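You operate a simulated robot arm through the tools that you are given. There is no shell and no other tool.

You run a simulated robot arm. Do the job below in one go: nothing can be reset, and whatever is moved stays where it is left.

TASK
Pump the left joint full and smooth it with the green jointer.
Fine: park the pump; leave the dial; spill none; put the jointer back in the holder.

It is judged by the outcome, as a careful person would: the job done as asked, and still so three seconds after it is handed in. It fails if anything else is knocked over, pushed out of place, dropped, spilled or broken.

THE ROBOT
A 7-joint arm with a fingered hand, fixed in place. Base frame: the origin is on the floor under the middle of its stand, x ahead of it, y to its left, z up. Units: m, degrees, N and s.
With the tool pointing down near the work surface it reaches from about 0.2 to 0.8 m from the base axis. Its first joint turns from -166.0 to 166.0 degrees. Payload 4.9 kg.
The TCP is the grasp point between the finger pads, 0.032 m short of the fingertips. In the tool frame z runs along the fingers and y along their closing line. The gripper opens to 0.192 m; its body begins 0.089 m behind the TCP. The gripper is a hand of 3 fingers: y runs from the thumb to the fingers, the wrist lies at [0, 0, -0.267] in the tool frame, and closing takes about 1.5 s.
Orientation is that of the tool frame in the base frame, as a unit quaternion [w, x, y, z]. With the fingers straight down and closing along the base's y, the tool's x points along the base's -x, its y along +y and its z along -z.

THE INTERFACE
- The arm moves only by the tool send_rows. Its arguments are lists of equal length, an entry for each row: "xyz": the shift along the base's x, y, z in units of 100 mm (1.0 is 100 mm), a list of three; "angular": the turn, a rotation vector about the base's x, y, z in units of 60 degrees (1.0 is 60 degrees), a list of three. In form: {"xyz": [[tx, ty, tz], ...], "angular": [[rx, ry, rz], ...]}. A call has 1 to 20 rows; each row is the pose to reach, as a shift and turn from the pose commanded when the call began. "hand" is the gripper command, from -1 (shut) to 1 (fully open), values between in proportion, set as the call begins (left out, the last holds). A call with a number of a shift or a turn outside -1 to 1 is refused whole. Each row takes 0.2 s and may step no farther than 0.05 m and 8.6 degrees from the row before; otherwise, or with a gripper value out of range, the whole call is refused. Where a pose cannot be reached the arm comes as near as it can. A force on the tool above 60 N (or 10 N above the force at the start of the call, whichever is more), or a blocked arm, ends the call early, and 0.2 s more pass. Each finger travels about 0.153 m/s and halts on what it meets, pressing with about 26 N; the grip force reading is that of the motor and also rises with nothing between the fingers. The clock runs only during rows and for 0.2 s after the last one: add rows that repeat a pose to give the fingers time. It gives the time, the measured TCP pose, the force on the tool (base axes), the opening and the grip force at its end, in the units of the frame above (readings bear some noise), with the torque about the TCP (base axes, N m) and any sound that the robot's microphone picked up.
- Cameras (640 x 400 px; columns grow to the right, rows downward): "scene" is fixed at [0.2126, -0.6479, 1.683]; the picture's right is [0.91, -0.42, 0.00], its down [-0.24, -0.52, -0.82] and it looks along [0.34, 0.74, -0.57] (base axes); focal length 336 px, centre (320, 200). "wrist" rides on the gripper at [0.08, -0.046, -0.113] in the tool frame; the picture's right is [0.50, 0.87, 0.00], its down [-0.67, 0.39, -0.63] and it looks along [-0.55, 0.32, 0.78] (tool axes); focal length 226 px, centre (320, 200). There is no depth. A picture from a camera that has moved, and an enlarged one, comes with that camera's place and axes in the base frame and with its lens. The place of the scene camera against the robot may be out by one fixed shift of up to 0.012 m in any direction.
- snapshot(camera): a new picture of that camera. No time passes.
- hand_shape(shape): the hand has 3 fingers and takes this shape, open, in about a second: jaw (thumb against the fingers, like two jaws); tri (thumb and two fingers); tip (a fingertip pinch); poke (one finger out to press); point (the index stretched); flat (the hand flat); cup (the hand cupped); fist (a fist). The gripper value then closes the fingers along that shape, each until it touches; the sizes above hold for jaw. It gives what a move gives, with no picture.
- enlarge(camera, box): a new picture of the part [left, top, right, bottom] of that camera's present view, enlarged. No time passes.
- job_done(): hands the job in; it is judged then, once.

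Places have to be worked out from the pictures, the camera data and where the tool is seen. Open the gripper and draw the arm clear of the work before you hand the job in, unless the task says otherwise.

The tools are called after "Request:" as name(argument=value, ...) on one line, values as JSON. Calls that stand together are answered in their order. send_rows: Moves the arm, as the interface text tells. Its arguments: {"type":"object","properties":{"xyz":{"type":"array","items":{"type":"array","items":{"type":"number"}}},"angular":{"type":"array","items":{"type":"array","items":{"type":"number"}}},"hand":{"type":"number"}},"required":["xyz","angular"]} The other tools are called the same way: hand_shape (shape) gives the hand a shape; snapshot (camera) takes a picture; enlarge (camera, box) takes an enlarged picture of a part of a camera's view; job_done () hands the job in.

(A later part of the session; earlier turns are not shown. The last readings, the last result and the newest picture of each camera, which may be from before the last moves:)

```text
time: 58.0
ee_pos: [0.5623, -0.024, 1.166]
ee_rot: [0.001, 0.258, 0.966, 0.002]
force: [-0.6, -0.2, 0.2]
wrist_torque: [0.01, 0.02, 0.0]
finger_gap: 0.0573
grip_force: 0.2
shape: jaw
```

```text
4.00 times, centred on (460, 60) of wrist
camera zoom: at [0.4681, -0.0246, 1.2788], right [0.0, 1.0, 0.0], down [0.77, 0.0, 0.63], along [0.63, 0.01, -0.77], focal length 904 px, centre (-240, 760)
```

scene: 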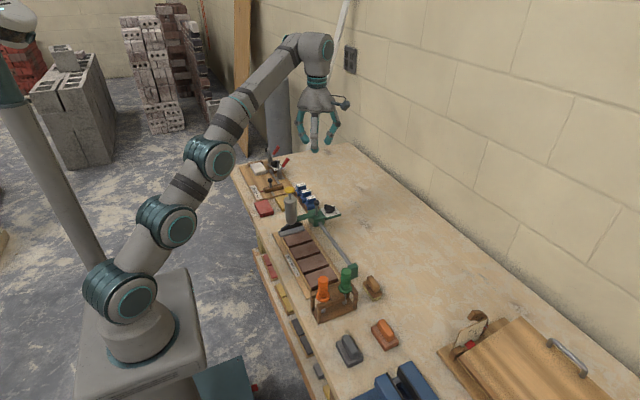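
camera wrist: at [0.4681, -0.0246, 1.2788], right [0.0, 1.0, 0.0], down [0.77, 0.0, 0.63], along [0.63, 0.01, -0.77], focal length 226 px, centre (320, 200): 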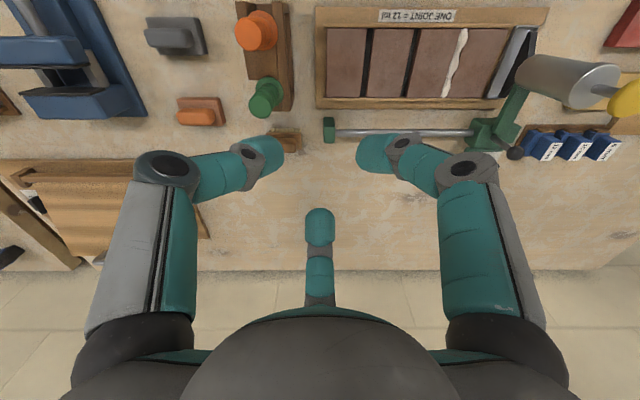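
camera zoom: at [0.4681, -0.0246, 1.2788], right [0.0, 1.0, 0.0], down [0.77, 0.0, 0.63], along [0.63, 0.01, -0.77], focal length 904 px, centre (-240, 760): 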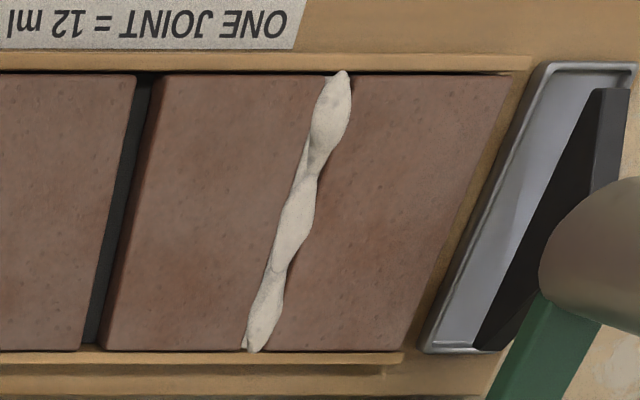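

Two wrist views agree: green handle top at (0.5525,-0.096,0.994), flange ≈0.92. I move above it, then lower to just above the handle and verify.

Request:
send_rows(xyz=[[-0.04, -0.36, 0], [-0.098, -0.72, 0], [-0.098, -0.72, -0.4], [-0.098, -0.72, -0.8], [-0.098, -0.72, -1], [-0.098, -0.72, -1]], angular=[[0, 0, 0], [0, 0, 0], [0, 0, 0], [0, 0, 0], [0, 0, 0], [0, 0, 0]])

Request:
snapshot(camera="wrist")

Request:
enlarge(camera="scene", box=[285, 200, 405, 320])

```text
time: 59.4
ee_pos: [0.5497, -0.0967, 1.0648]
ee_rot: [0.001, 0.259, 0.966, 0.002]
force: [0.1, -0.6, 0.5]
wrist_torque: [-0.01, -0.04, -0.03]
finger_gap: 0.0572
grip_force: 0.1
shape: jaw
```

```text
taken
camera wrist: at [0.458, -0.0969, 1.1783], right [0.0, 1.0, 0.0], down [0.77, 0.0, 0.63], along [0.63, 0.0, -0.77], focal length 226 px, centre (320, 200)
```

wrist: 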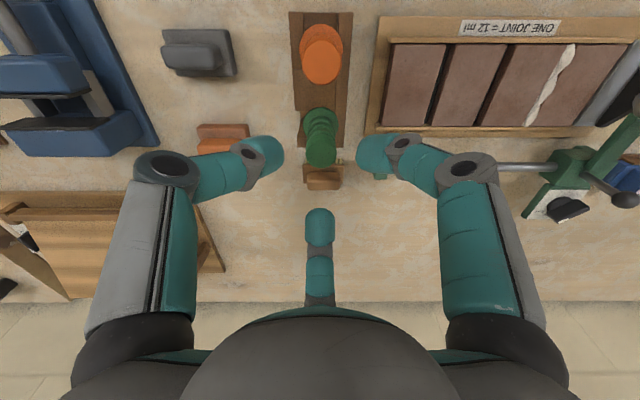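

```text
3.33 times, centred on (345, 260) of scene
camera zoom: at [0.2126, -0.6479, 1.683], right [0.91, -0.42, 0.0], down [-0.24, -0.52, -0.82], along [0.34, 0.74, -0.57], focal length 1121 px, centre (237, 0)
```

zoom: 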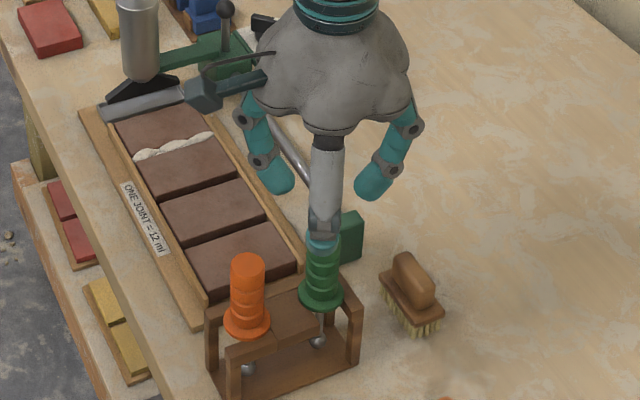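

The handle appears on the tool axis. I zoom to fix the last millimetres before descending.

Request:
enlarge(camera="wrist", box=[270, 90, 370, 200])

```text
3.64 times, centred on (320, 145) of wrist
camera zoom: at [0.458, -0.0969, 1.1783], right [0.0, 1.0, 0.0], down [0.77, 0.0, 0.63], along [0.63, 0.0, -0.77], focal length 822 px, centre (320, 400)
```

zoom: 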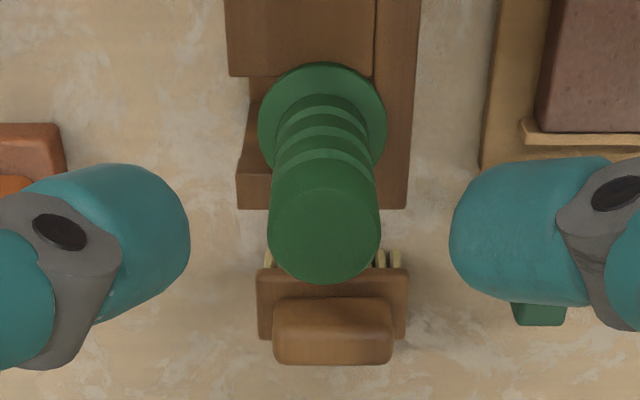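

Handle top at (0.5545,-0.0955); I shift +4 mm in x, +1 mm in y and descend 93 mm so the fingertips stay above the flange.

Request:
send_rows(xyz=[[0.04, 0.012, -0.2], [0.04, 0.012, -0.4], [0.04, 0.012, -0.6], [0.04, 0.012, -0.8], [0.04, 0.012, -0.93], [0.04, 0.012, -0.93]], angular=[[0, 0, 0], [0, 0, 0], [0, 0, 0], [0, 0, 0], [0, 0, 0], [0, 0, 0]])

Request:
snapshot(camera="wrist")

Request:
enlarge(camera="scene", box=[295, 230, 385, 325])

```text
time: 60.8
ee_pos: [0.556, -0.0947, 0.9727]
ee_rot: [0.001, 0.258, 0.966, 0.002]
force: [-0.4, -0.4, -0.2]
wrist_torque: [-0.02, 0.0, 0.01]
finger_gap: 0.057
grip_force: 0.1
shape: jaw
```

```text
taken
camera wrist: at [0.4624, -0.0945, 1.0858], right [0.0, 1.0, 0.0], down [0.77, 0.0, 0.63], along [0.63, 0.0, -0.77], focal length 226 px, centre (320, 200)
```

wrist: 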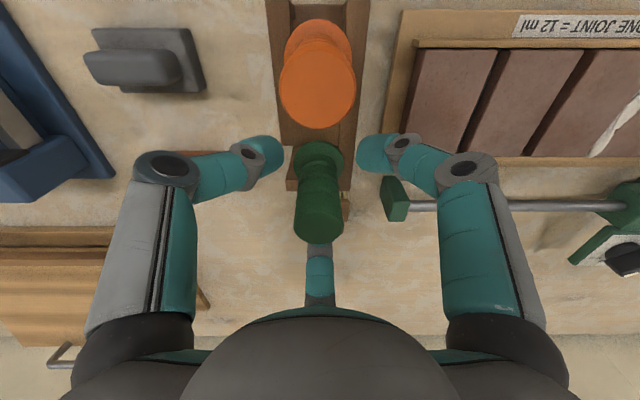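

```text
4.21 times, centred on (340, 278) of scene
camera zoom: at [0.2126, -0.6479, 1.683], right [0.91, -0.42, 0.0], down [-0.24, -0.52, -0.82], along [0.34, 0.74, -0.57], focal length 1416 px, centre (236, -126)
```

zoom: 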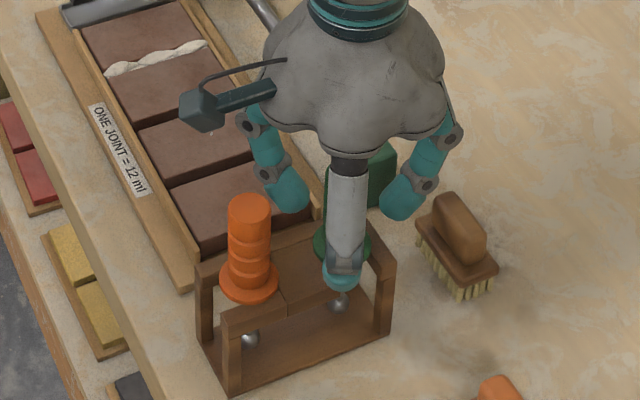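

Before closing I measure the handle's centring between the fingers.

Request:
enlarge(camera="wrist", box=[270, 130, 370, 260])

```text
3.08 times, centred on (320, 195) of wrist
camera zoom: at [0.4624, -0.0945, 1.0858], right [0.0, 1.0, 0.0], down [0.77, 0.0, 0.63], along [0.63, 0.0, -0.77], focal length 696 px, centre (320, 215)
```

zoom: 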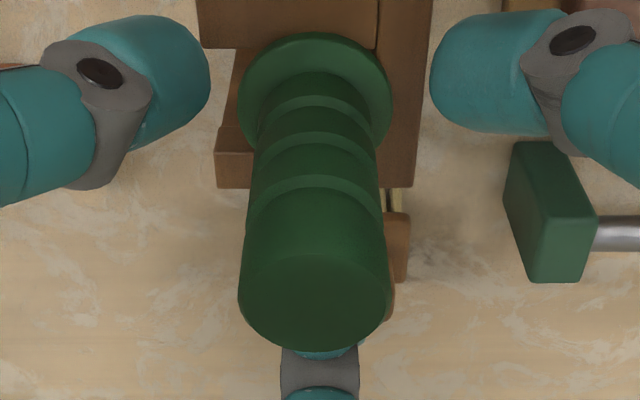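

The handle is centred within ~2 mm. I close the hand on it.

Request:
send_rows(xyz=[[0, 0, 0], [0, 0, 0], [0, 0, 0], [0, 0, 0], [0, 0, 0], [0, 0, 0]], angular=[[0, 0, 0], [0, 0, 0], [0, 0, 0], [0, 0, 0], [0, 0, 0], [0, 0, 0]], hand=-1)

Request:
snapshot(camera="wrist")

Request:
enlarge(camera="scene", box=[295, 230, 385, 325])

```text
time: 62.1
ee_pos: [0.5554, -0.0946, 0.9727]
ee_rot: [0.0, 0.259, 0.966, 0.002]
force: [0.3, -1.2, 0.0]
wrist_torque: [-0.02, -0.02, -0.01]
finger_gap: 0.0233
grip_force: 26.1
shape: jaw
```

```text
taken
camera wrist: at [0.4624, -0.0946, 1.0859], right [0.0, 1.0, 0.0], down [0.77, 0.0, 0.63], along [0.63, 0.0, -0.77], focal length 226 px, centre (320, 200)
```

wrist: 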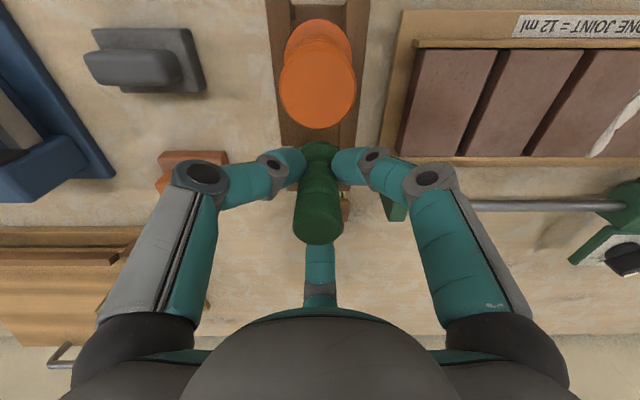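

```text
4.21 times, centred on (340, 278) of scene
camera zoom: at [0.2126, -0.6479, 1.683], right [0.91, -0.42, 0.0], down [-0.24, -0.52, -0.82], along [0.34, 0.74, -0.57], focal length 1416 px, centre (236, -126)
```

zoom: 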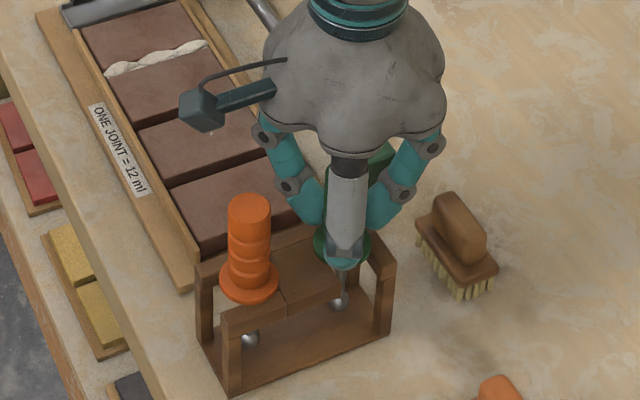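

Firm grip (gap 23 mm) with the jointer still upright. I lift straight up slowly.

Request:
send_rows(xyz=[[0, 0, 0.05], [0, 0, 0.12], [0, 0, 0.2], [0, 0, 0.3], [0, 0, 0.4], [0, 0, 0.5]], angular=[[0, 0, 0], [0, 0, 0], [0, 0, 0], [0, 0, 0], [0, 0, 0], [0, 0, 0]])

Request:
enlarge(camera="scene", box=[295, 220, 385, 325])

```text
time: 63.5
ee_pos: [0.5567, -0.0946, 1.0216]
ee_rot: [0.001, 0.258, 0.966, 0.002]
force: [0.3, -0.5, -0.9]
wrist_torque: [0.01, -0.04, 0.01]
finger_gap: 0.0235
grip_force: 25.9
shape: jaw
```

```text
3.81 times, centred on (340, 272) of scene
camera zoom: at [0.2126, -0.6479, 1.683], right [0.91, -0.42, 0.0], down [-0.24, -0.52, -0.82], along [0.34, 0.74, -0.57], focal length 1281 px, centre (244, -76)
```

zoom: 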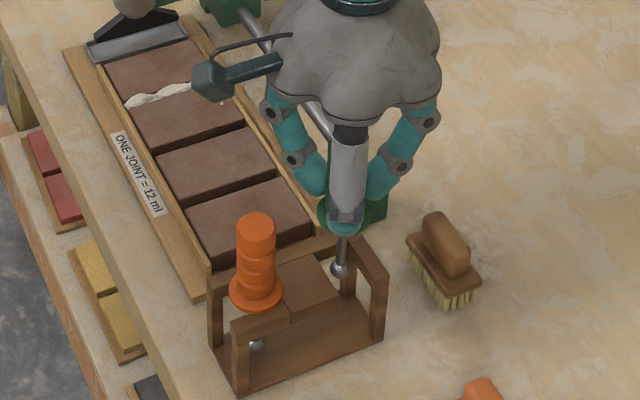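

Clean lift, holder unmoved. I raise another 10 cm to travel over the bricks.

Request:
send_rows(xyz=[[0, 0, 0.2], [0, 0, 0.4], [0, 0, 0.6], [0, 0, 0.8], [0, 0, 1], [0, 0, 1]], angular=[[0, 0, 0], [0, 0, 0], [0, 0, 0], [0, 0, 0], [0, 0, 0], [0, 0, 0]])

Request:
enlarge(camera="scene", box=[295, 190, 395, 325])

Request:
snapshot(camera="wrist")

```text
time: 65.0
ee_pos: [0.5562, -0.0946, 1.1226]
ee_rot: [0.001, 0.257, 0.966, 0.002]
force: [0.8, -0.2, -1.0]
wrist_torque: [-0.02, -0.02, 0.03]
finger_gap: 0.0231
grip_force: 25.7
shape: jaw
```

```text
2.96 times, centred on (345, 258) of scene
camera zoom: at [0.2126, -0.6479, 1.683], right [0.91, -0.42, 0.0], down [-0.24, -0.52, -0.82], along [0.34, 0.74, -0.57], focal length 996 px, centre (246, 30)
```

zoom: 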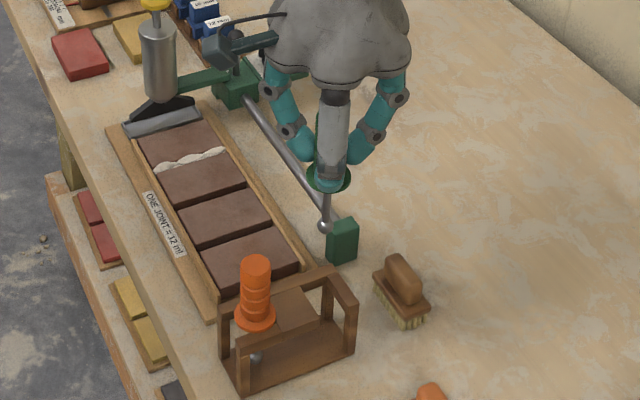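

```text
taken
camera wrist: at [0.4626, -0.0951, 1.2354], right [0.0, 1.0, 0.0], down [0.77, 0.0, 0.63], along [0.63, 0.0, -0.77], focal length 226 px, centre (320, 200)
```

wrist: 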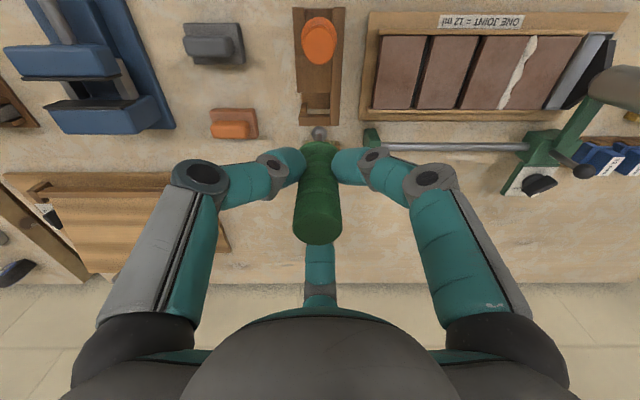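

The jointer hangs straight with its ball ~116 mm below the TCP. I carry it toward the left joint, turning to yaw 0° so no finger points toward the parked pump.

Request:
send_rows(xyz=[[0, 0.2, 0], [0, 0.4, 0], [0, 0.6, 0], [0, 0.8, 0], [-0.05, 1, 0]], angular=[[0, 0, 0.125], [0, 0, 0.25], [0, 0, 0.375], [0, 0, 0.5], [0, 0, 0.5]])

Request:
send_rows(xyz=[[-0.05, 0.25, 0], [-0.1, 0.5, 0], [-0.15, 0.75, 0], [-0.2, 1, 0], [-0.2, 1, 0]], angular=[[0, 0, 0], [0, 0, 0], [0, 0, 0], [0, 0, 0], [0, 0, 0]])

Request:
snapshot(camera="wrist")

Request:
snapshot(camera="scene")

```text
time: 66.2
ee_pos: [0.5521, 0.0063, 1.1226]
ee_rot: [0.0, -0.001, 1.0, 0.003]
force: [0.2, 0.0, -1.6]
wrist_torque: [0.01, -0.02, 0.02]
finger_gap: 0.0235
grip_force: 26.0
shape: jaw
```

```text
time: 67.3
ee_pos: [0.5294, 0.1056, 1.1219]
ee_rot: [0.0, -0.001, 1.0, 0.003]
force: [0.1, 0.6, -0.7]
wrist_torque: [-0.04, -0.03, -0.01]
finger_gap: 0.0232
grip_force: 26.3
shape: jaw
```

```text
taken
camera wrist: at [0.4494, 0.0592, 1.2346], right [-0.5, 0.86, 0.0], down [0.67, 0.39, 0.63], along [0.55, 0.32, -0.77], focal length 226 px, centre (320, 200)
```

wrist: 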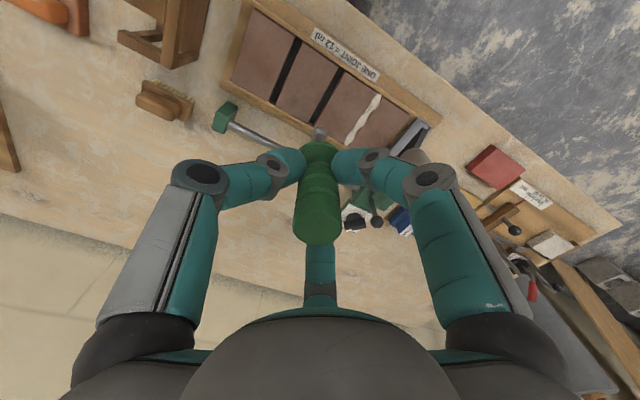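

```text
taken
```

scene: 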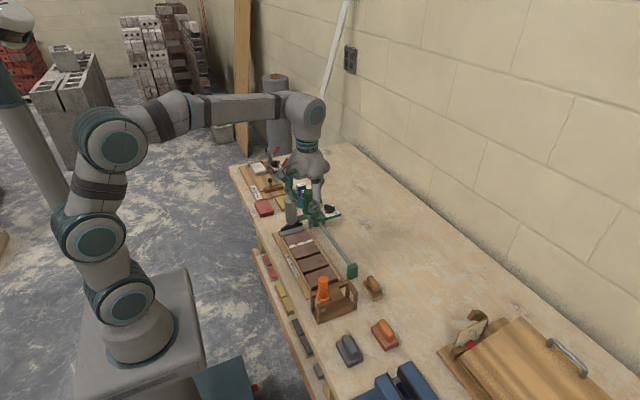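

I zoom on the bead and on the ball of the jointer to get the aim right.

Request:
enlarge(camera="wrist", box=[320, 60, 420, 160])

Request:
enlarge(camera="wrist", box=[290, 110, 350, 160])

```text
4.00 times, centred on (370, 110) of wrist
camera zoom: at [0.4494, 0.0592, 1.2346], right [-0.5, 0.86, 0.0], down [0.67, 0.39, 0.63], along [0.55, 0.32, -0.77], focal length 904 px, centre (120, 560)
```

zoom: 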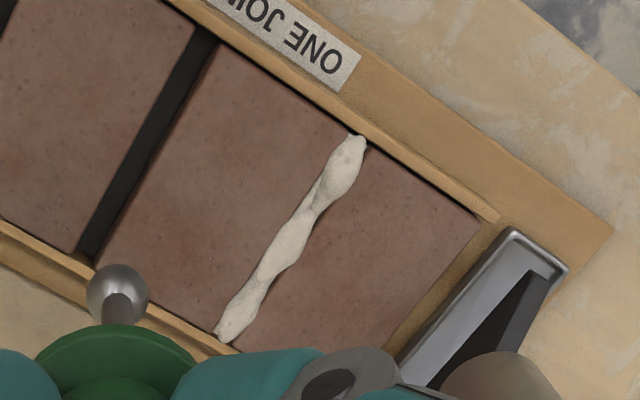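

```text
8.00 times, centred on (320, 135) of wrist
camera zoom: at [0.4494, 0.0592, 1.2346], right [-0.5, 0.86, 0.0], down [0.67, 0.39, 0.63], along [0.55, 0.32, -0.77], focal length 1808 px, centre (320, 720)
```

zoom: 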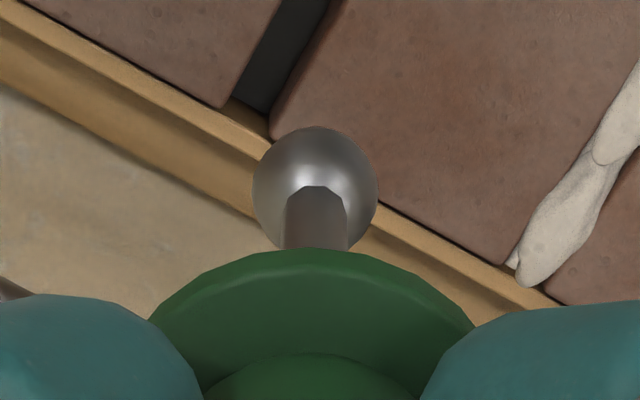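

Ball diameter ≈16 mm vs joint ≈10.5 mm wide, bead line at y≈0.1814 from x≈0.484 to 0.571. I move over the near (robot-side) end of the joint and lower to about 15 mm above it.

Request:
send_rows(xyz=[[-0.09, 0.25, 0], [-0.18, 0.5, 0], [-0.27, 0.757, 0], [-0.33, 0.757, -0.2], [-0.33, 0.757, -0.4], [-0.33, 0.757, -0.6], [-0.33, 0.757, -0.8], [-0.33, 0.757, -1], [-0.33, 0.757, -1]], angular=[[0, 0, 0], [0, 0, 0], [0, 0, 0], [0, 0, 0], [0, 0, 0], [0, 0, 0], [0, 0, 0], [0, 0, 0], [0, 0, 0]])

Request:
snapshot(camera="wrist")

Request:
enlarge(camera="scene", box=[260, 180, 350, 260])

Request:
enlarge(camera="scene", box=[280, 226, 324, 256])

```text
time: 69.3
ee_pos: [0.5001, 0.1831, 1.0213]
ee_rot: [0.0, -0.001, 1.0, 0.001]
force: [-0.4, -0.5, -0.2]
wrist_torque: [0.0, 0.0, 0.01]
finger_gap: 0.0233
grip_force: 25.6
shape: jaw
```

```text
taken
camera wrist: at [0.42, 0.1361, 1.1351], right [-0.5, 0.86, 0.0], down [0.67, 0.39, 0.63], along [0.55, 0.32, -0.77], focal length 226 px, centre (320, 200)
```

wrist: 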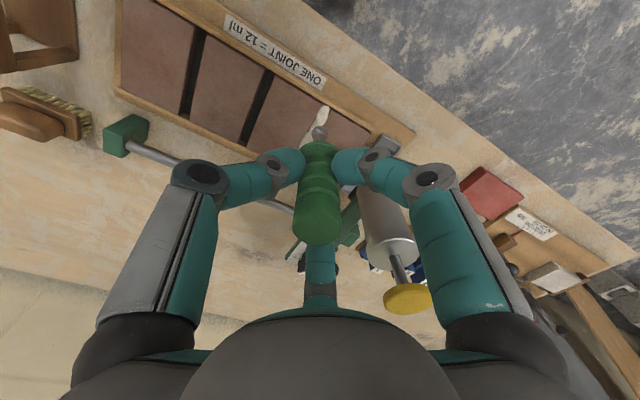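

```text
5.00 times, centred on (305, 220) of scene
camera zoom: at [0.2126, -0.6479, 1.683], right [0.91, -0.42, 0.0], down [-0.24, -0.52, -0.82], along [0.34, 0.74, -0.57], focal length 1681 px, centre (395, 100)
```

zoom: 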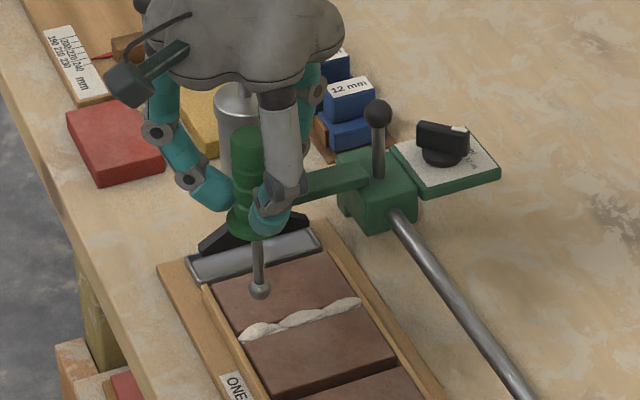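

```text
13.33 times, centred on (302, 241) of scene
camera zoom: at [0.2126, -0.6479, 1.683], right [0.91, -0.42, 0.0], down [-0.24, -0.52, -0.82], along [0.34, 0.74, -0.57], focal length 4483 px, centre (560, -347)
```

zoom: 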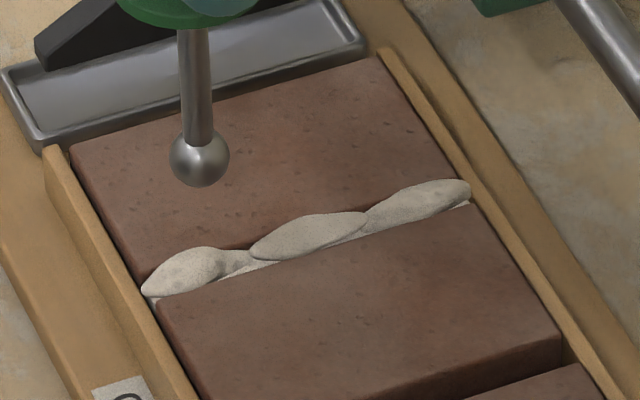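

In the close view the ball is ~28 mm above the bricks at x≈0.498, aligned in y. I shift 10 mm toward the near end and lower to just above the bead to confirm alignment.

Request:
send_rows(xyz=[[-0.05, -0.005, 0], [-0.095, -0.008, -0.05], [-0.095, -0.008, -0.1], [-0.095, -0.008, -0.15], [-0.095, -0.008, -0.15]], angular=[[0, 0, 0], [0, 0, 0], [0, 0, 0], [0, 0, 0], [0, 0, 0]])

Request:
enlarge(camera="scene", box=[280, 226, 324, 256])

Request:
enlarge(camera="wrist", box=[290, 90, 350, 150])

```text
time: 70.5
ee_pos: [0.4897, 0.1802, 1.0072]
ee_rot: [0.001, -0.001, 1.0, 0.003]
force: [-0.3, 0.3, -0.9]
wrist_torque: [0.01, -0.01, 0.02]
finger_gap: 0.0235
grip_force: 26.1
shape: jaw
```

```text
13.33 times, centred on (302, 241) of scene
camera zoom: at [0.2126, -0.6479, 1.683], right [0.91, -0.42, 0.0], down [-0.24, -0.52, -0.82], along [0.34, 0.74, -0.57], focal length 4483 px, centre (560, -347)
```

zoom: 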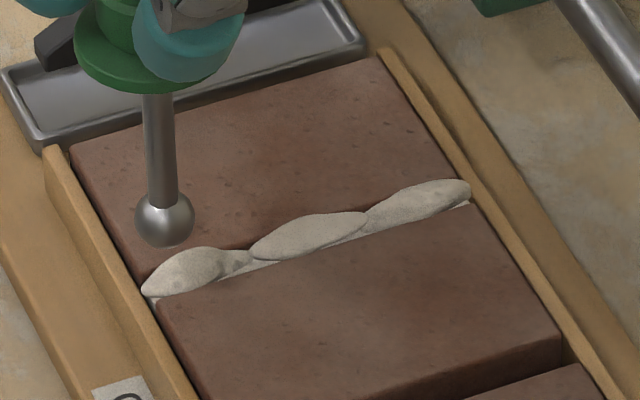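

```text
6.67 times, centred on (320, 120) of wrist
camera zoom: at [0.4088, 0.1339, 1.1199], right [-0.5, 0.86, 0.0], down [0.67, 0.39, 0.63], along [0.55, 0.32, -0.77], focal length 1507 px, centre (320, 733)
```

zoom: 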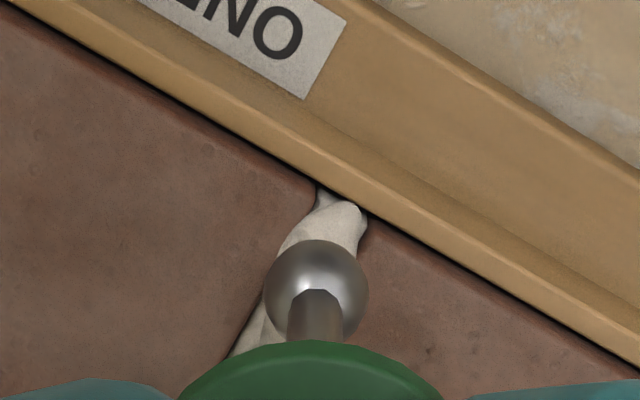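

Ball is at ≈(0.489,0.181), joint centre y≈0.182 at this end, clear of the end rail. I lower 8 mm gently and read the force.

Request:
send_rows(xyz=[[0, 0.005, -0.02], [0, 0.005, -0.04], [0, 0.005, -0.06], [0, 0.005, -0.08], [0, 0.005, -0.08]], angular=[[0, 0, 0], [0, 0, 0], [0, 0, 0], [0, 0, 0], [0, 0, 0]])

Request:
enlarge(camera="scene", box=[280, 226, 324, 256])

```text
time: 71.8
ee_pos: [0.491, 0.1814, 0.998]
ee_rot: [0.0, 0.0, 1.0, 0.003]
force: [-0.7, 0.6, -0.5]
wrist_torque: [0.0, -0.02, -0.01]
finger_gap: 0.0233
grip_force: 25.8
shape: jaw
```

```text
13.33 times, centred on (302, 241) of scene
camera zoom: at [0.2126, -0.6479, 1.683], right [0.91, -0.42, 0.0], down [-0.24, -0.52, -0.82], along [0.34, 0.74, -0.57], focal length 4483 px, centre (560, -347)
```

zoom: 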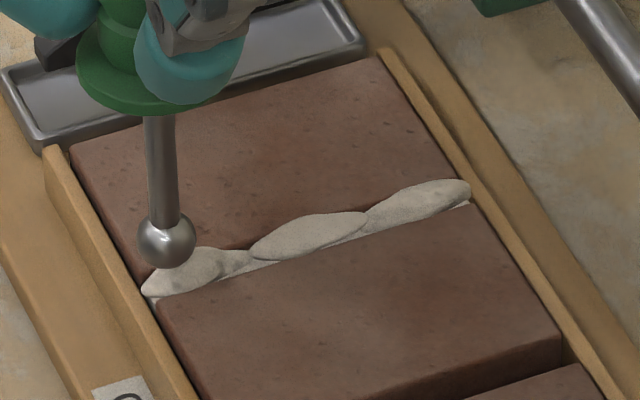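

No contact yet; the ball is still ~6 mm above its seat. I lower in 1 mm steps.

Request:
send_rows(xyz=[[0, 0, -0.01], [0, 0, -0.02], [0, 0, -0.03], [0, 0, -0.04], [0, 0, -0.05], [0, 0, -0.05]], angular=[[0, 0, 0], [0, 0, 0], [0, 0, 0], [0, 0, 0], [0, 0, 0], [0, 0, 0]])

Request:
enlarge(camera="scene", box=[280, 226, 324, 256])

```text
time: 73.2
ee_pos: [0.4889, 0.18, 0.9951]
ee_rot: [0.0, -0.001, 1.0, 0.003]
force: [1.2, 0.1, -0.5]
wrist_torque: [0.04, 0.02, -0.02]
finger_gap: 0.0236
grip_force: 25.8
shape: jaw
```

```text
13.33 times, centred on (302, 241) of scene
camera zoom: at [0.2126, -0.6479, 1.683], right [0.91, -0.42, 0.0], down [-0.24, -0.52, -0.82], along [0.34, 0.74, -0.57], focal length 4483 px, centre (560, -347)
```

zoom: 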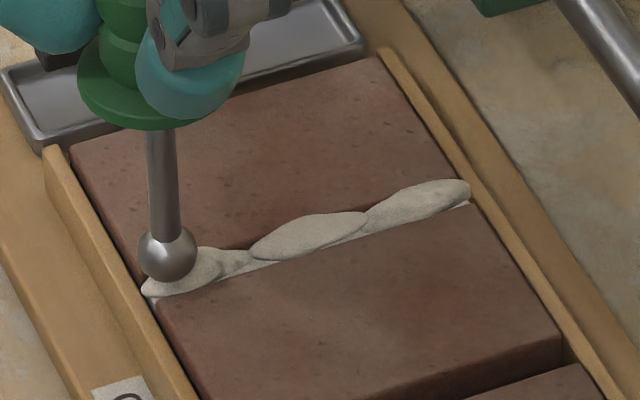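

Ball is touching the bead, about 2–3 mm above its seated depth. I lower a further 2.5 mm in half-millimetre steps watching force.

Request:
send_rows(xyz=[[0, 0.005, -0.005], [0, 0.01, -0.01], [0, 0.01, -0.015], [0, 0.01, -0.02], [0, 0.01, -0.025], [0, 0.01, -0.025]], angular=[[0, 0, 0], [0, 0, 0], [0, 0, 0], [0, 0, 0], [0, 0, 0], [0, 0, 0]])

Request:
enlarge(camera="scene", box=[280, 226, 324, 256])

Request:
enlarge(camera="wrist", box=[290, 90, 350, 150])

```text
time: 74.5
ee_pos: [0.4883, 0.1811, 0.9915]
ee_rot: [-0.001, -0.001, 1.0, 0.003]
force: [-0.3, -0.1, -1.1]
wrist_torque: [0.0, 0.04, 0.01]
finger_gap: 0.0232
grip_force: 26.4
shape: jaw
```

```text
13.33 times, centred on (302, 241) of scene
camera zoom: at [0.2126, -0.6479, 1.683], right [0.91, -0.42, 0.0], down [-0.24, -0.52, -0.82], along [0.34, 0.74, -0.57], focal length 4483 px, centre (560, -347)
```

zoom: 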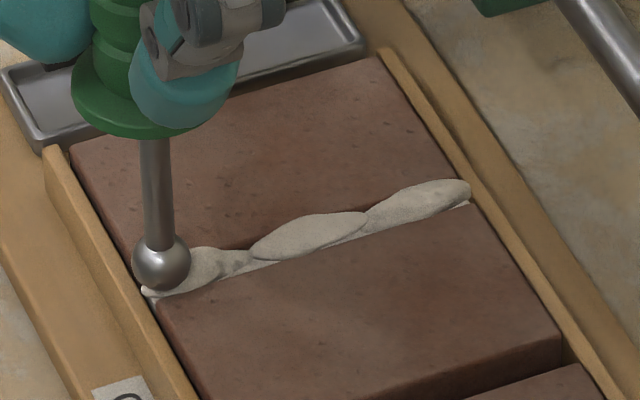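

```text
6.67 times, centred on (320, 120) of wrist
camera zoom: at [0.4074, 0.1349, 1.1047], right [-0.5, 0.86, 0.0], down [0.67, 0.39, 0.63], along [0.55, 0.32, -0.77], focal length 1507 px, centre (320, 733)
```

zoom: 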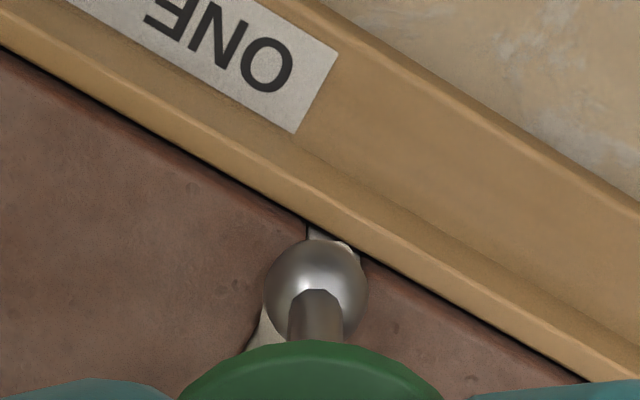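

Still no contact force; the ball is almost seated, near the end rail. I go 1.5 mm lower (shifting 1 mm away from the rail) to find the brick edges.

Request:
send_rows(xyz=[[0.015, 0.005, -0.005], [0.015, 0.005, -0.01], [0.015, 0.005, -0.015], [0.015, 0.005, -0.02], [0.015, 0.005, -0.02]], angular=[[0, 0, 0], [0, 0, 0], [0, 0, 0], [0, 0, 0], [0, 0, 0]])

Request:
enlarge(camera="scene", box=[280, 226, 324, 256])

```text
time: 75.8
ee_pos: [0.4898, 0.1834, 0.9904]
ee_rot: [0.0, -0.001, 1.0, 0.003]
force: [-0.2, 0.5, -0.1]
wrist_torque: [0.0, 0.0, 0.04]
finger_gap: 0.0231
grip_force: 26.1
shape: jaw
```

```text
13.33 times, centred on (302, 241) of scene
camera zoom: at [0.2126, -0.6479, 1.683], right [0.91, -0.42, 0.0], down [-0.24, -0.52, -0.82], along [0.34, 0.74, -0.57], focal length 4483 px, centre (560, -347)
```

zoom: 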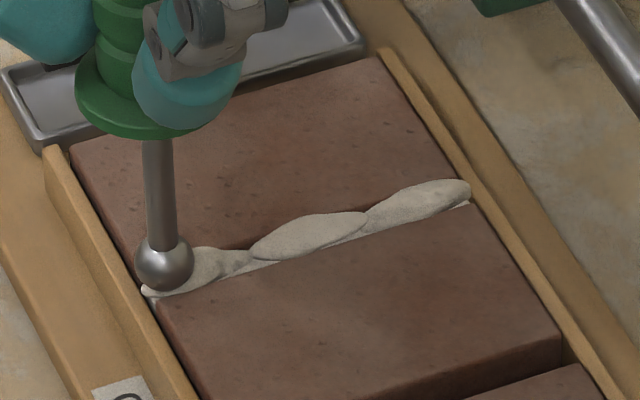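

Still zero force; another 1.5 mm down.

Request:
send_rows(xyz=[[0, -0.005, -0.005], [0, -0.005, -0.01], [0, -0.005, -0.015], [0, -0.005, -0.015]], angular=[[0, 0, 0], [0, 0, 0], [0, 0, 0], [0, 0, 0]])

Request:
enlarge(camera="scene", box=[280, 232, 310, 252])

Request:
enlarge(camera="wrist", box=[290, 90, 350, 150])

```text
time: 76.8
ee_pos: [0.49, 0.1818, 0.9892]
ee_rot: [-0.001, -0.001, 1.0, 0.002]
force: [0.8, 1.4, 1.9]
wrist_torque: [0.03, -0.01, 0.01]
finger_gap: 0.0232
grip_force: 25.9
shape: jaw
```

```text
16.00 times, centred on (295, 242) of scene
camera zoom: at [0.2126, -0.6479, 1.683], right [0.91, -0.42, 0.0], down [-0.24, -0.52, -0.82], along [0.34, 0.74, -0.57], focal length 5379 px, centre (720, -472)
```

zoom: 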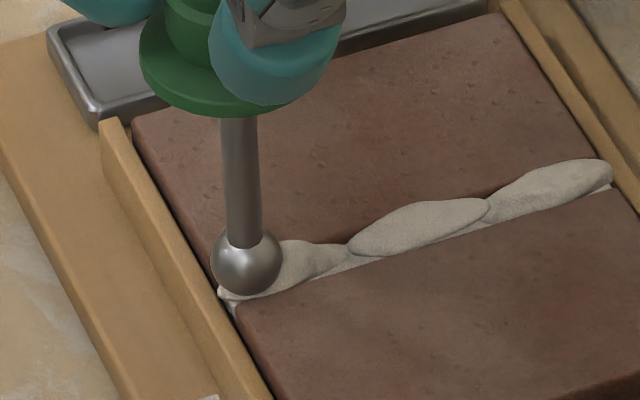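

```text
6.67 times, centred on (320, 120) of wrist
camera zoom: at [0.4087, 0.1355, 1.1018], right [-0.5, 0.86, 0.0], down [0.67, 0.39, 0.63], along [0.55, 0.32, -0.77], focal length 1507 px, centre (320, 733)
```

zoom: 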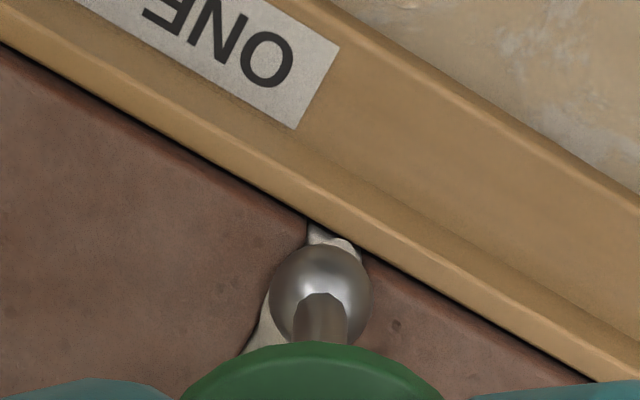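

Light contact now (≈2 N up, a hint of +y push), so the ball is seated on the joint. I draw it along +x, 4 mm per row, with slight extra pressure, and check halfway.

Request:
send_rows(xyz=[[0, 0.005, -0.005], [0.04, 0.005, -0.007], [0.08, 0.005, -0.007], [0.12, 0.005, -0.007], [0.16, 0.005, -0.007], [0.2, 0.005, -0.007], [0.24, 0.005, -0.007], [0.28, 0.005, -0.007], [0.32, 0.005, -0.007], [0.36, 0.005, -0.007], [0.4, 0.005, -0.007]], angular=[[0, 0, 0], [0, 0, 0], [0, 0, 0], [0, 0, 0], [0, 0, 0], [0, 0, 0], [0, 0, 0], [0, 0, 0], [0, 0, 0], [0, 0, 0], [0, 0, 0]])

Request:
enlarge(camera="scene", box=[280, 226, 324, 256])

```text
time: 79.2
ee_pos: [0.5295, 0.1824, 0.9873]
ee_rot: [0.0, -0.001, 1.0, 0.003]
force: [-2.7, -0.5, 3.7]
wrist_torque: [-0.06, 0.37, -0.01]
finger_gap: 0.0238
grip_force: 26.1
shape: jaw
```

```text
13.33 times, centred on (302, 241) of scene
camera zoom: at [0.2126, -0.6479, 1.683], right [0.91, -0.42, 0.0], down [-0.24, -0.52, -0.82], along [0.34, 0.74, -0.57], focal length 4483 px, centre (560, -347)
```

zoom: 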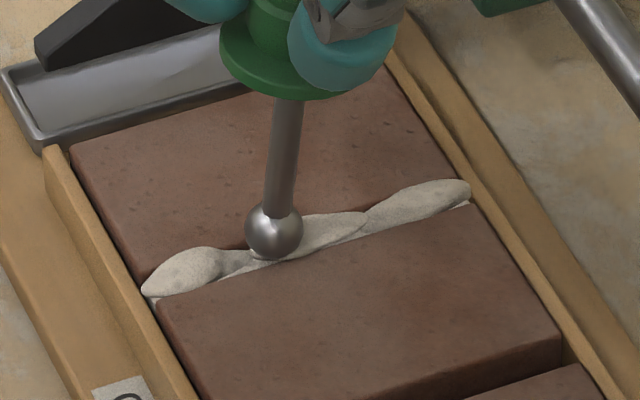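

Contact is steady (≈4 N) but friction makes the jointer lean and its ball lag ~10 mm behind. I continue toward the far end with the same light pressure.

Request:
send_rows(xyz=[[0.04, 0, 0], [0.08, 0, 0], [0.12, 0, 0], [0.16, 0, 0], [0.2, 0, 0], [0.24, 0, 0], [0.28, 0, 0], [0.32, 0, 0], [0.36, 0, 0], [0.4, 0, 0]], angular=[[0, 0, 0], [0, 0, 0], [0, 0, 0], [0, 0, 0], [0, 0, 0], [0, 0, 0], [0, 0, 0], [0, 0, 0], [0, 0, 0], [0, 0, 0]])

Request:
enlarge(camera="scene", box=[280, 226, 324, 256])

Request:
snapshot(camera="wrist")

```text
time: 81.3
ee_pos: [0.5705, 0.1823, 0.9889]
ee_rot: [0.0, -0.001, 1.0, 0.002]
force: [-3.1, -0.6, 5.2]
wrist_torque: [-0.09, 0.41, 0.02]
finger_gap: 0.0234
grip_force: 26.2
shape: jaw
```

```text
13.33 times, centred on (302, 241) of scene
camera zoom: at [0.2126, -0.6479, 1.683], right [0.91, -0.42, 0.0], down [-0.24, -0.52, -0.82], along [0.34, 0.74, -0.57], focal length 4483 px, centre (560, -347)
```

zoom: 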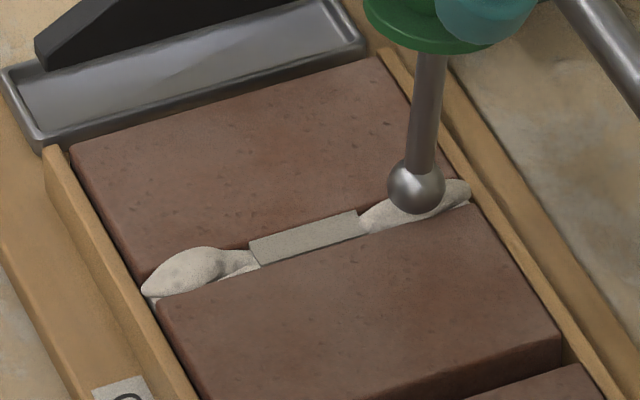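

```text
taken
camera wrist: at [0.4899, 0.1367, 1.1011], right [-0.5, 0.86, 0.0], down [0.67, 0.39, 0.63], along [0.55, 0.32, -0.77], focal length 226 px, centre (320, 200)
```

wrist: 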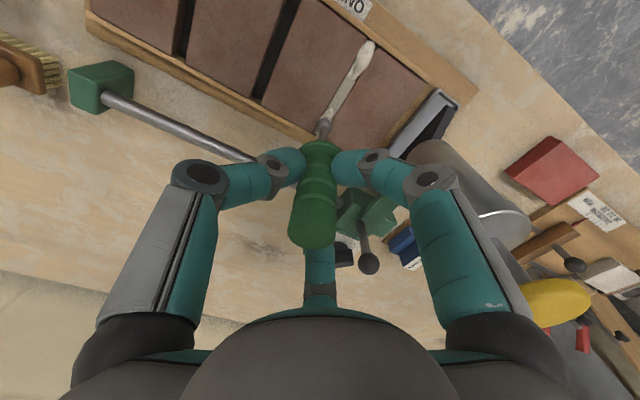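

The middle third has turned smooth — the joint is worked in thirds. I continue ~7 mm so the ball reaches the far end.

Request:
send_rows(xyz=[[0.02, 0, 0], [0.04, 0, 0], [0.06, 0, 0], [0.07, 0, 0], [0.07, 0, 0]], angular=[[0, 0, 0], [0, 0, 0], [0, 0, 0], [0, 0, 0], [0, 0, 0]])

Request:
enlarge(camera="scene", box=[290, 222, 334, 252])

```text
time: 82.5
ee_pos: [0.5766, 0.1832, 0.987]
ee_rot: [0.0, -0.001, 1.0, 0.003]
force: [-3.3, -0.2, 6.3]
wrist_torque: [-0.08, 0.4, -0.01]
finger_gap: 0.0237
grip_force: 26.2
shape: jaw
```

```text
13.33 times, centred on (312, 237) of scene
camera zoom: at [0.2126, -0.6479, 1.683], right [0.91, -0.42, 0.0], down [-0.24, -0.52, -0.82], along [0.34, 0.74, -0.57], focal length 4483 px, centre (427, -293)
```

zoom: 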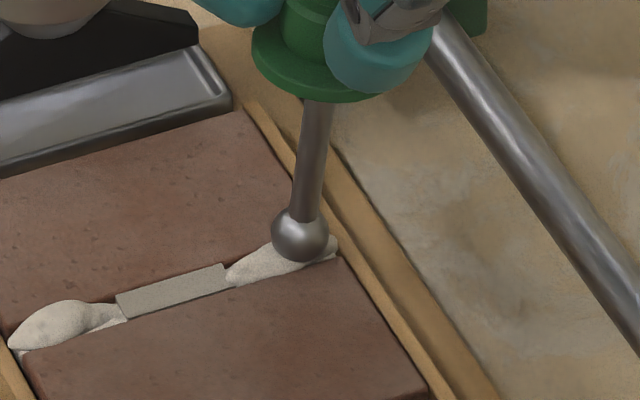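

The ball is ~4 mm short of the far end; I inch 3 mm more while watching for a side force from the rail.

Request:
send_rows(xyz=[[0.01, 0, 0], [0.02, 0, 0], [0.03, 0, 0], [0.03, 0, 0]], angular=[[0, 0, 0], [0, 0, 0], [0, 0, 0], [0, 0, 0]])

Request:
enlarge(camera="scene", box=[290, 222, 334, 252])

```text
time: 83.5
ee_pos: [0.579, 0.1823, 0.988]
ee_rot: [0.0, -0.001, 1.0, 0.002]
force: [-2.7, 0.2, 4.2]
wrist_torque: [-0.03, 0.39, -0.02]
finger_gap: 0.0236
grip_force: 25.7
shape: jaw
```

```text
13.33 times, centred on (312, 237) of scene
camera zoom: at [0.2126, -0.6479, 1.683], right [0.91, -0.42, 0.0], down [-0.24, -0.52, -0.82], along [0.34, 0.74, -0.57], focal length 4483 px, centre (427, -293)
```

zoom: 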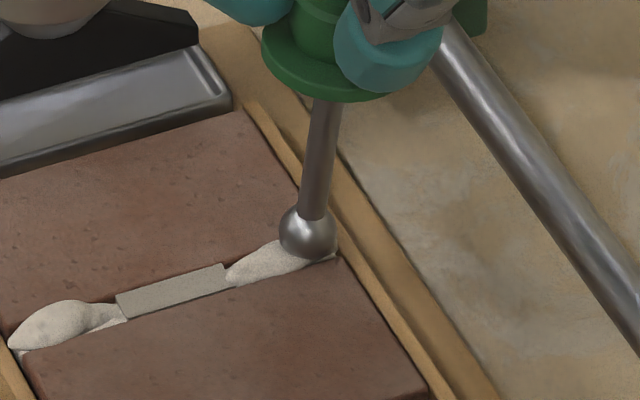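

Almost at the very end; I inch another 2.5 mm.

Request:
send_rows(xyz=[[0.01, 0, 0], [0.02, 0, 0], [0.025, 0, 0], [0.025, 0, 0]], angular=[[0, 0, 0], [0, 0, 0], [0, 0, 0], [0, 0, 0]])

Request:
enlarge(camera="scene", box=[290, 222, 334, 252])

```text
time: 84.5
ee_pos: [0.5822, 0.1821, 0.9865]
ee_rot: [-0.001, -0.001, 1.0, 0.003]
force: [-3.6, -1.0, 5.8]
wrist_torque: [-0.03, 0.45, 0.05]
finger_gap: 0.0235
grip_force: 26.1
shape: jaw
```

```text
13.33 times, centred on (312, 237) of scene
camera zoom: at [0.2126, -0.6479, 1.683], right [0.91, -0.42, 0.0], down [-0.24, -0.52, -0.82], along [0.34, 0.74, -0.57], focal length 4483 px, centre (427, -293)
```

zoom: 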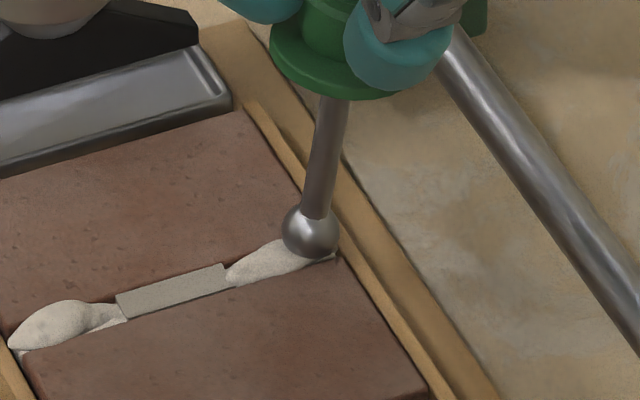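

The ball is at the end (touching the rail lightly) but the last third isn't smooth yet; a return stroke should finish it. I draw back along -x over this third.

Request:
send_rows(xyz=[[-0.03, 0, 0], [-0.07, 0, 0], [-0.11, 0, 0], [-0.15, 0, 0], [-0.19, 0, 0], [-0.23, 0, 0], [-0.27, 0, 0], [-0.31, 0, 0], [-0.35, 0, 0], [-0.39, 0, 0], [-0.43, 0, 0]], angular=[[0, 0, 0], [0, 0, 0], [0, 0, 0], [0, 0, 0], [0, 0, 0], [0, 0, 0], [0, 0, 0], [0, 0, 0], [0, 0, 0], [0, 0, 0], [0, 0, 0]])

Request:
enlarge(camera="scene", box=[280, 222, 328, 255])

```text
time: 87.0
ee_pos: [0.5407, 0.183, 0.9879]
ee_rot: [0.002, 0.0, 1.0, 0.002]
force: [4.4, -1.0, 8.6]
wrist_torque: [-0.14, -0.6, 0.0]
finger_gap: 0.0235
grip_force: 25.8
shape: jaw
```

```text
12.12 times, centred on (304, 238) of scene
camera zoom: at [0.2126, -0.6479, 1.683], right [0.91, -0.42, 0.0], down [-0.24, -0.52, -0.82], along [0.34, 0.74, -0.57], focal length 4075 px, centre (514, -267)
```

zoom: 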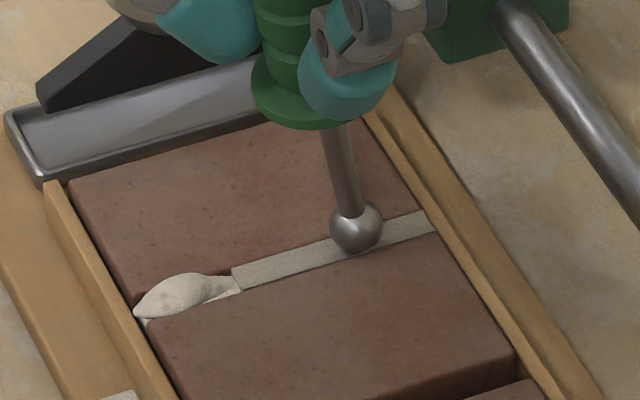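

The far third is smooth now as well. I continue the stroke toward the near end for the remaining third.

Request:
send_rows(xyz=[[-0.04, 0, 0], [-0.08, 0, 0], [-0.12, 0, 0], [-0.16, 0, 0], [-0.2, 0, 0], [-0.24, 0, 0], [-0.28, 0, 0], [-0.32, 0, 0], [-0.36, 0, 0], [-0.4, 0, 0], [-0.44, 0, 0], [-0.48, 0, 0], [-0.52, 0, 0]], angular=[[0, 0, 0], [0, 0, 0], [0, 0, 0], [0, 0, 0], [0, 0, 0], [0, 0, 0], [0, 0, 0], [0, 0, 0], [0, 0, 0], [0, 0, 0], [0, 0, 0], [0, 0, 0], [0, 0, 0]])

Request:
enlarge(camera="scene", box=[275, 222, 323, 255])

```text
time: 89.8
ee_pos: [0.4873, 0.1827, 0.9872]
ee_rot: [0.001, 0.0, 1.0, 0.003]
force: [3.2, -0.9, 4.1]
wrist_torque: [-0.04, -0.32, 0.01]
finger_gap: 0.0238
grip_force: 26.0
shape: jaw
```

```text
12.12 times, centred on (299, 238) of scene
camera zoom: at [0.2126, -0.6479, 1.683], right [0.91, -0.42, 0.0], down [-0.24, -0.52, -0.82], along [0.34, 0.74, -0.57], focal length 4075 px, centre (574, -267)
```

zoom: 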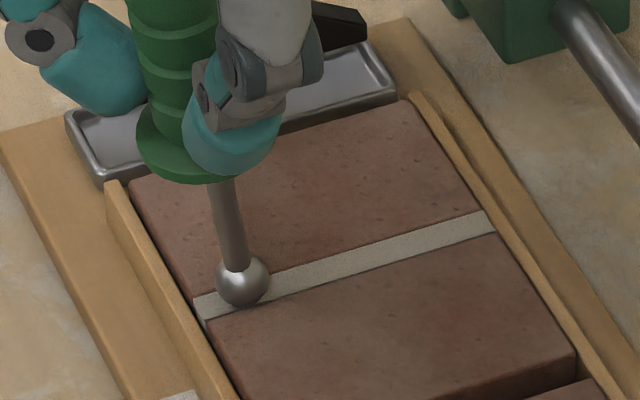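

The whole joint is now a smooth strip, end to end. I lift the jointer straight off and check whether it springs back upright in the grip.

Request:
send_rows(xyz=[[0, 0, 0.05], [0, 0, 0.12], [0, 0, 0.25], [0, 0, 0.4], [0, 0, 0.4]], angular=[[0, 0, 0], [0, 0, 0], [0, 0, 0], [0, 0, 0], [0, 0, 0]])

Request:
enlarge(camera="scene", box=[260, 190, 332, 255])

Request:
snapshot(camera="wrist")

Request:
enlarge(camera="wrist", box=[270, 90, 370, 190])

```text
time: 91.0
ee_pos: [0.488, 0.1818, 1.0275]
ee_rot: [0.0, -0.001, 1.0, 0.002]
force: [-0.5, 1.1, -1.7]
wrist_torque: [-0.02, -0.04, -0.01]
finger_gap: 0.0234
grip_force: 25.6
shape: jaw
```

```text
6.15 times, centred on (296, 222) of scene
camera zoom: at [0.2126, -0.6479, 1.683], right [0.91, -0.42, 0.0], down [-0.24, -0.52, -0.82], along [0.34, 0.74, -0.57], focal length 2069 px, centre (468, 62)
```

zoom: 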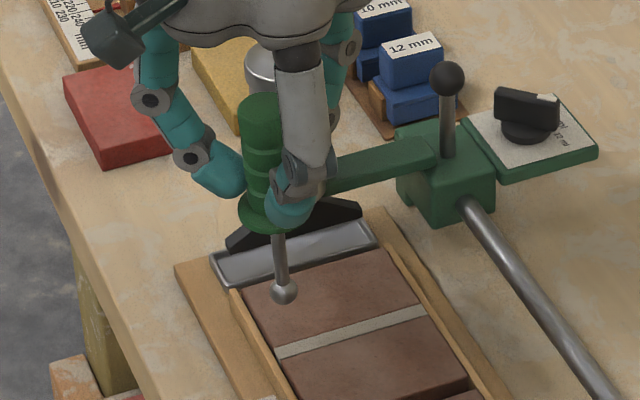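

```text
taken
camera wrist: at [0.4071, 0.1353, 1.1408], right [-0.5, 0.86, 0.0], down [0.67, 0.39, 0.63], along [0.55, 0.32, -0.77], focal length 226 px, centre (320, 200)
```

wrist: 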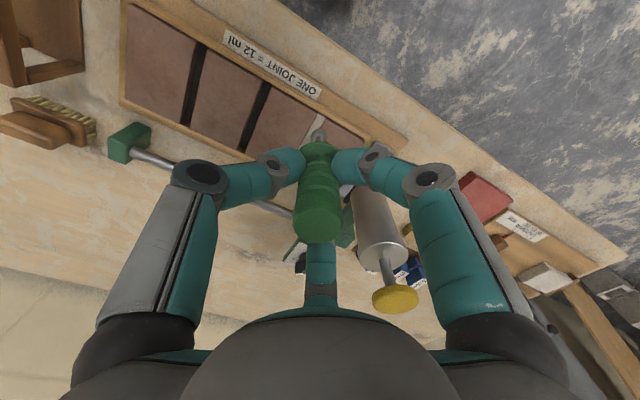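

```text
4.00 times, centred on (320, 140) of wrist
camera zoom: at [0.4071, 0.1353, 1.1408], right [-0.5, 0.86, 0.0], down [0.67, 0.39, 0.63], along [0.55, 0.32, -0.77], focal length 904 px, centre (320, 440)
```

zoom: 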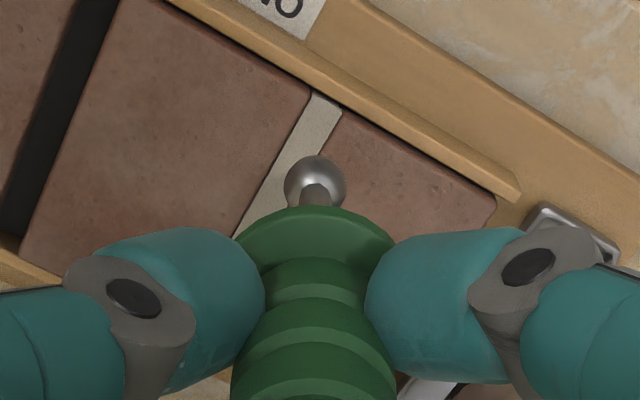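

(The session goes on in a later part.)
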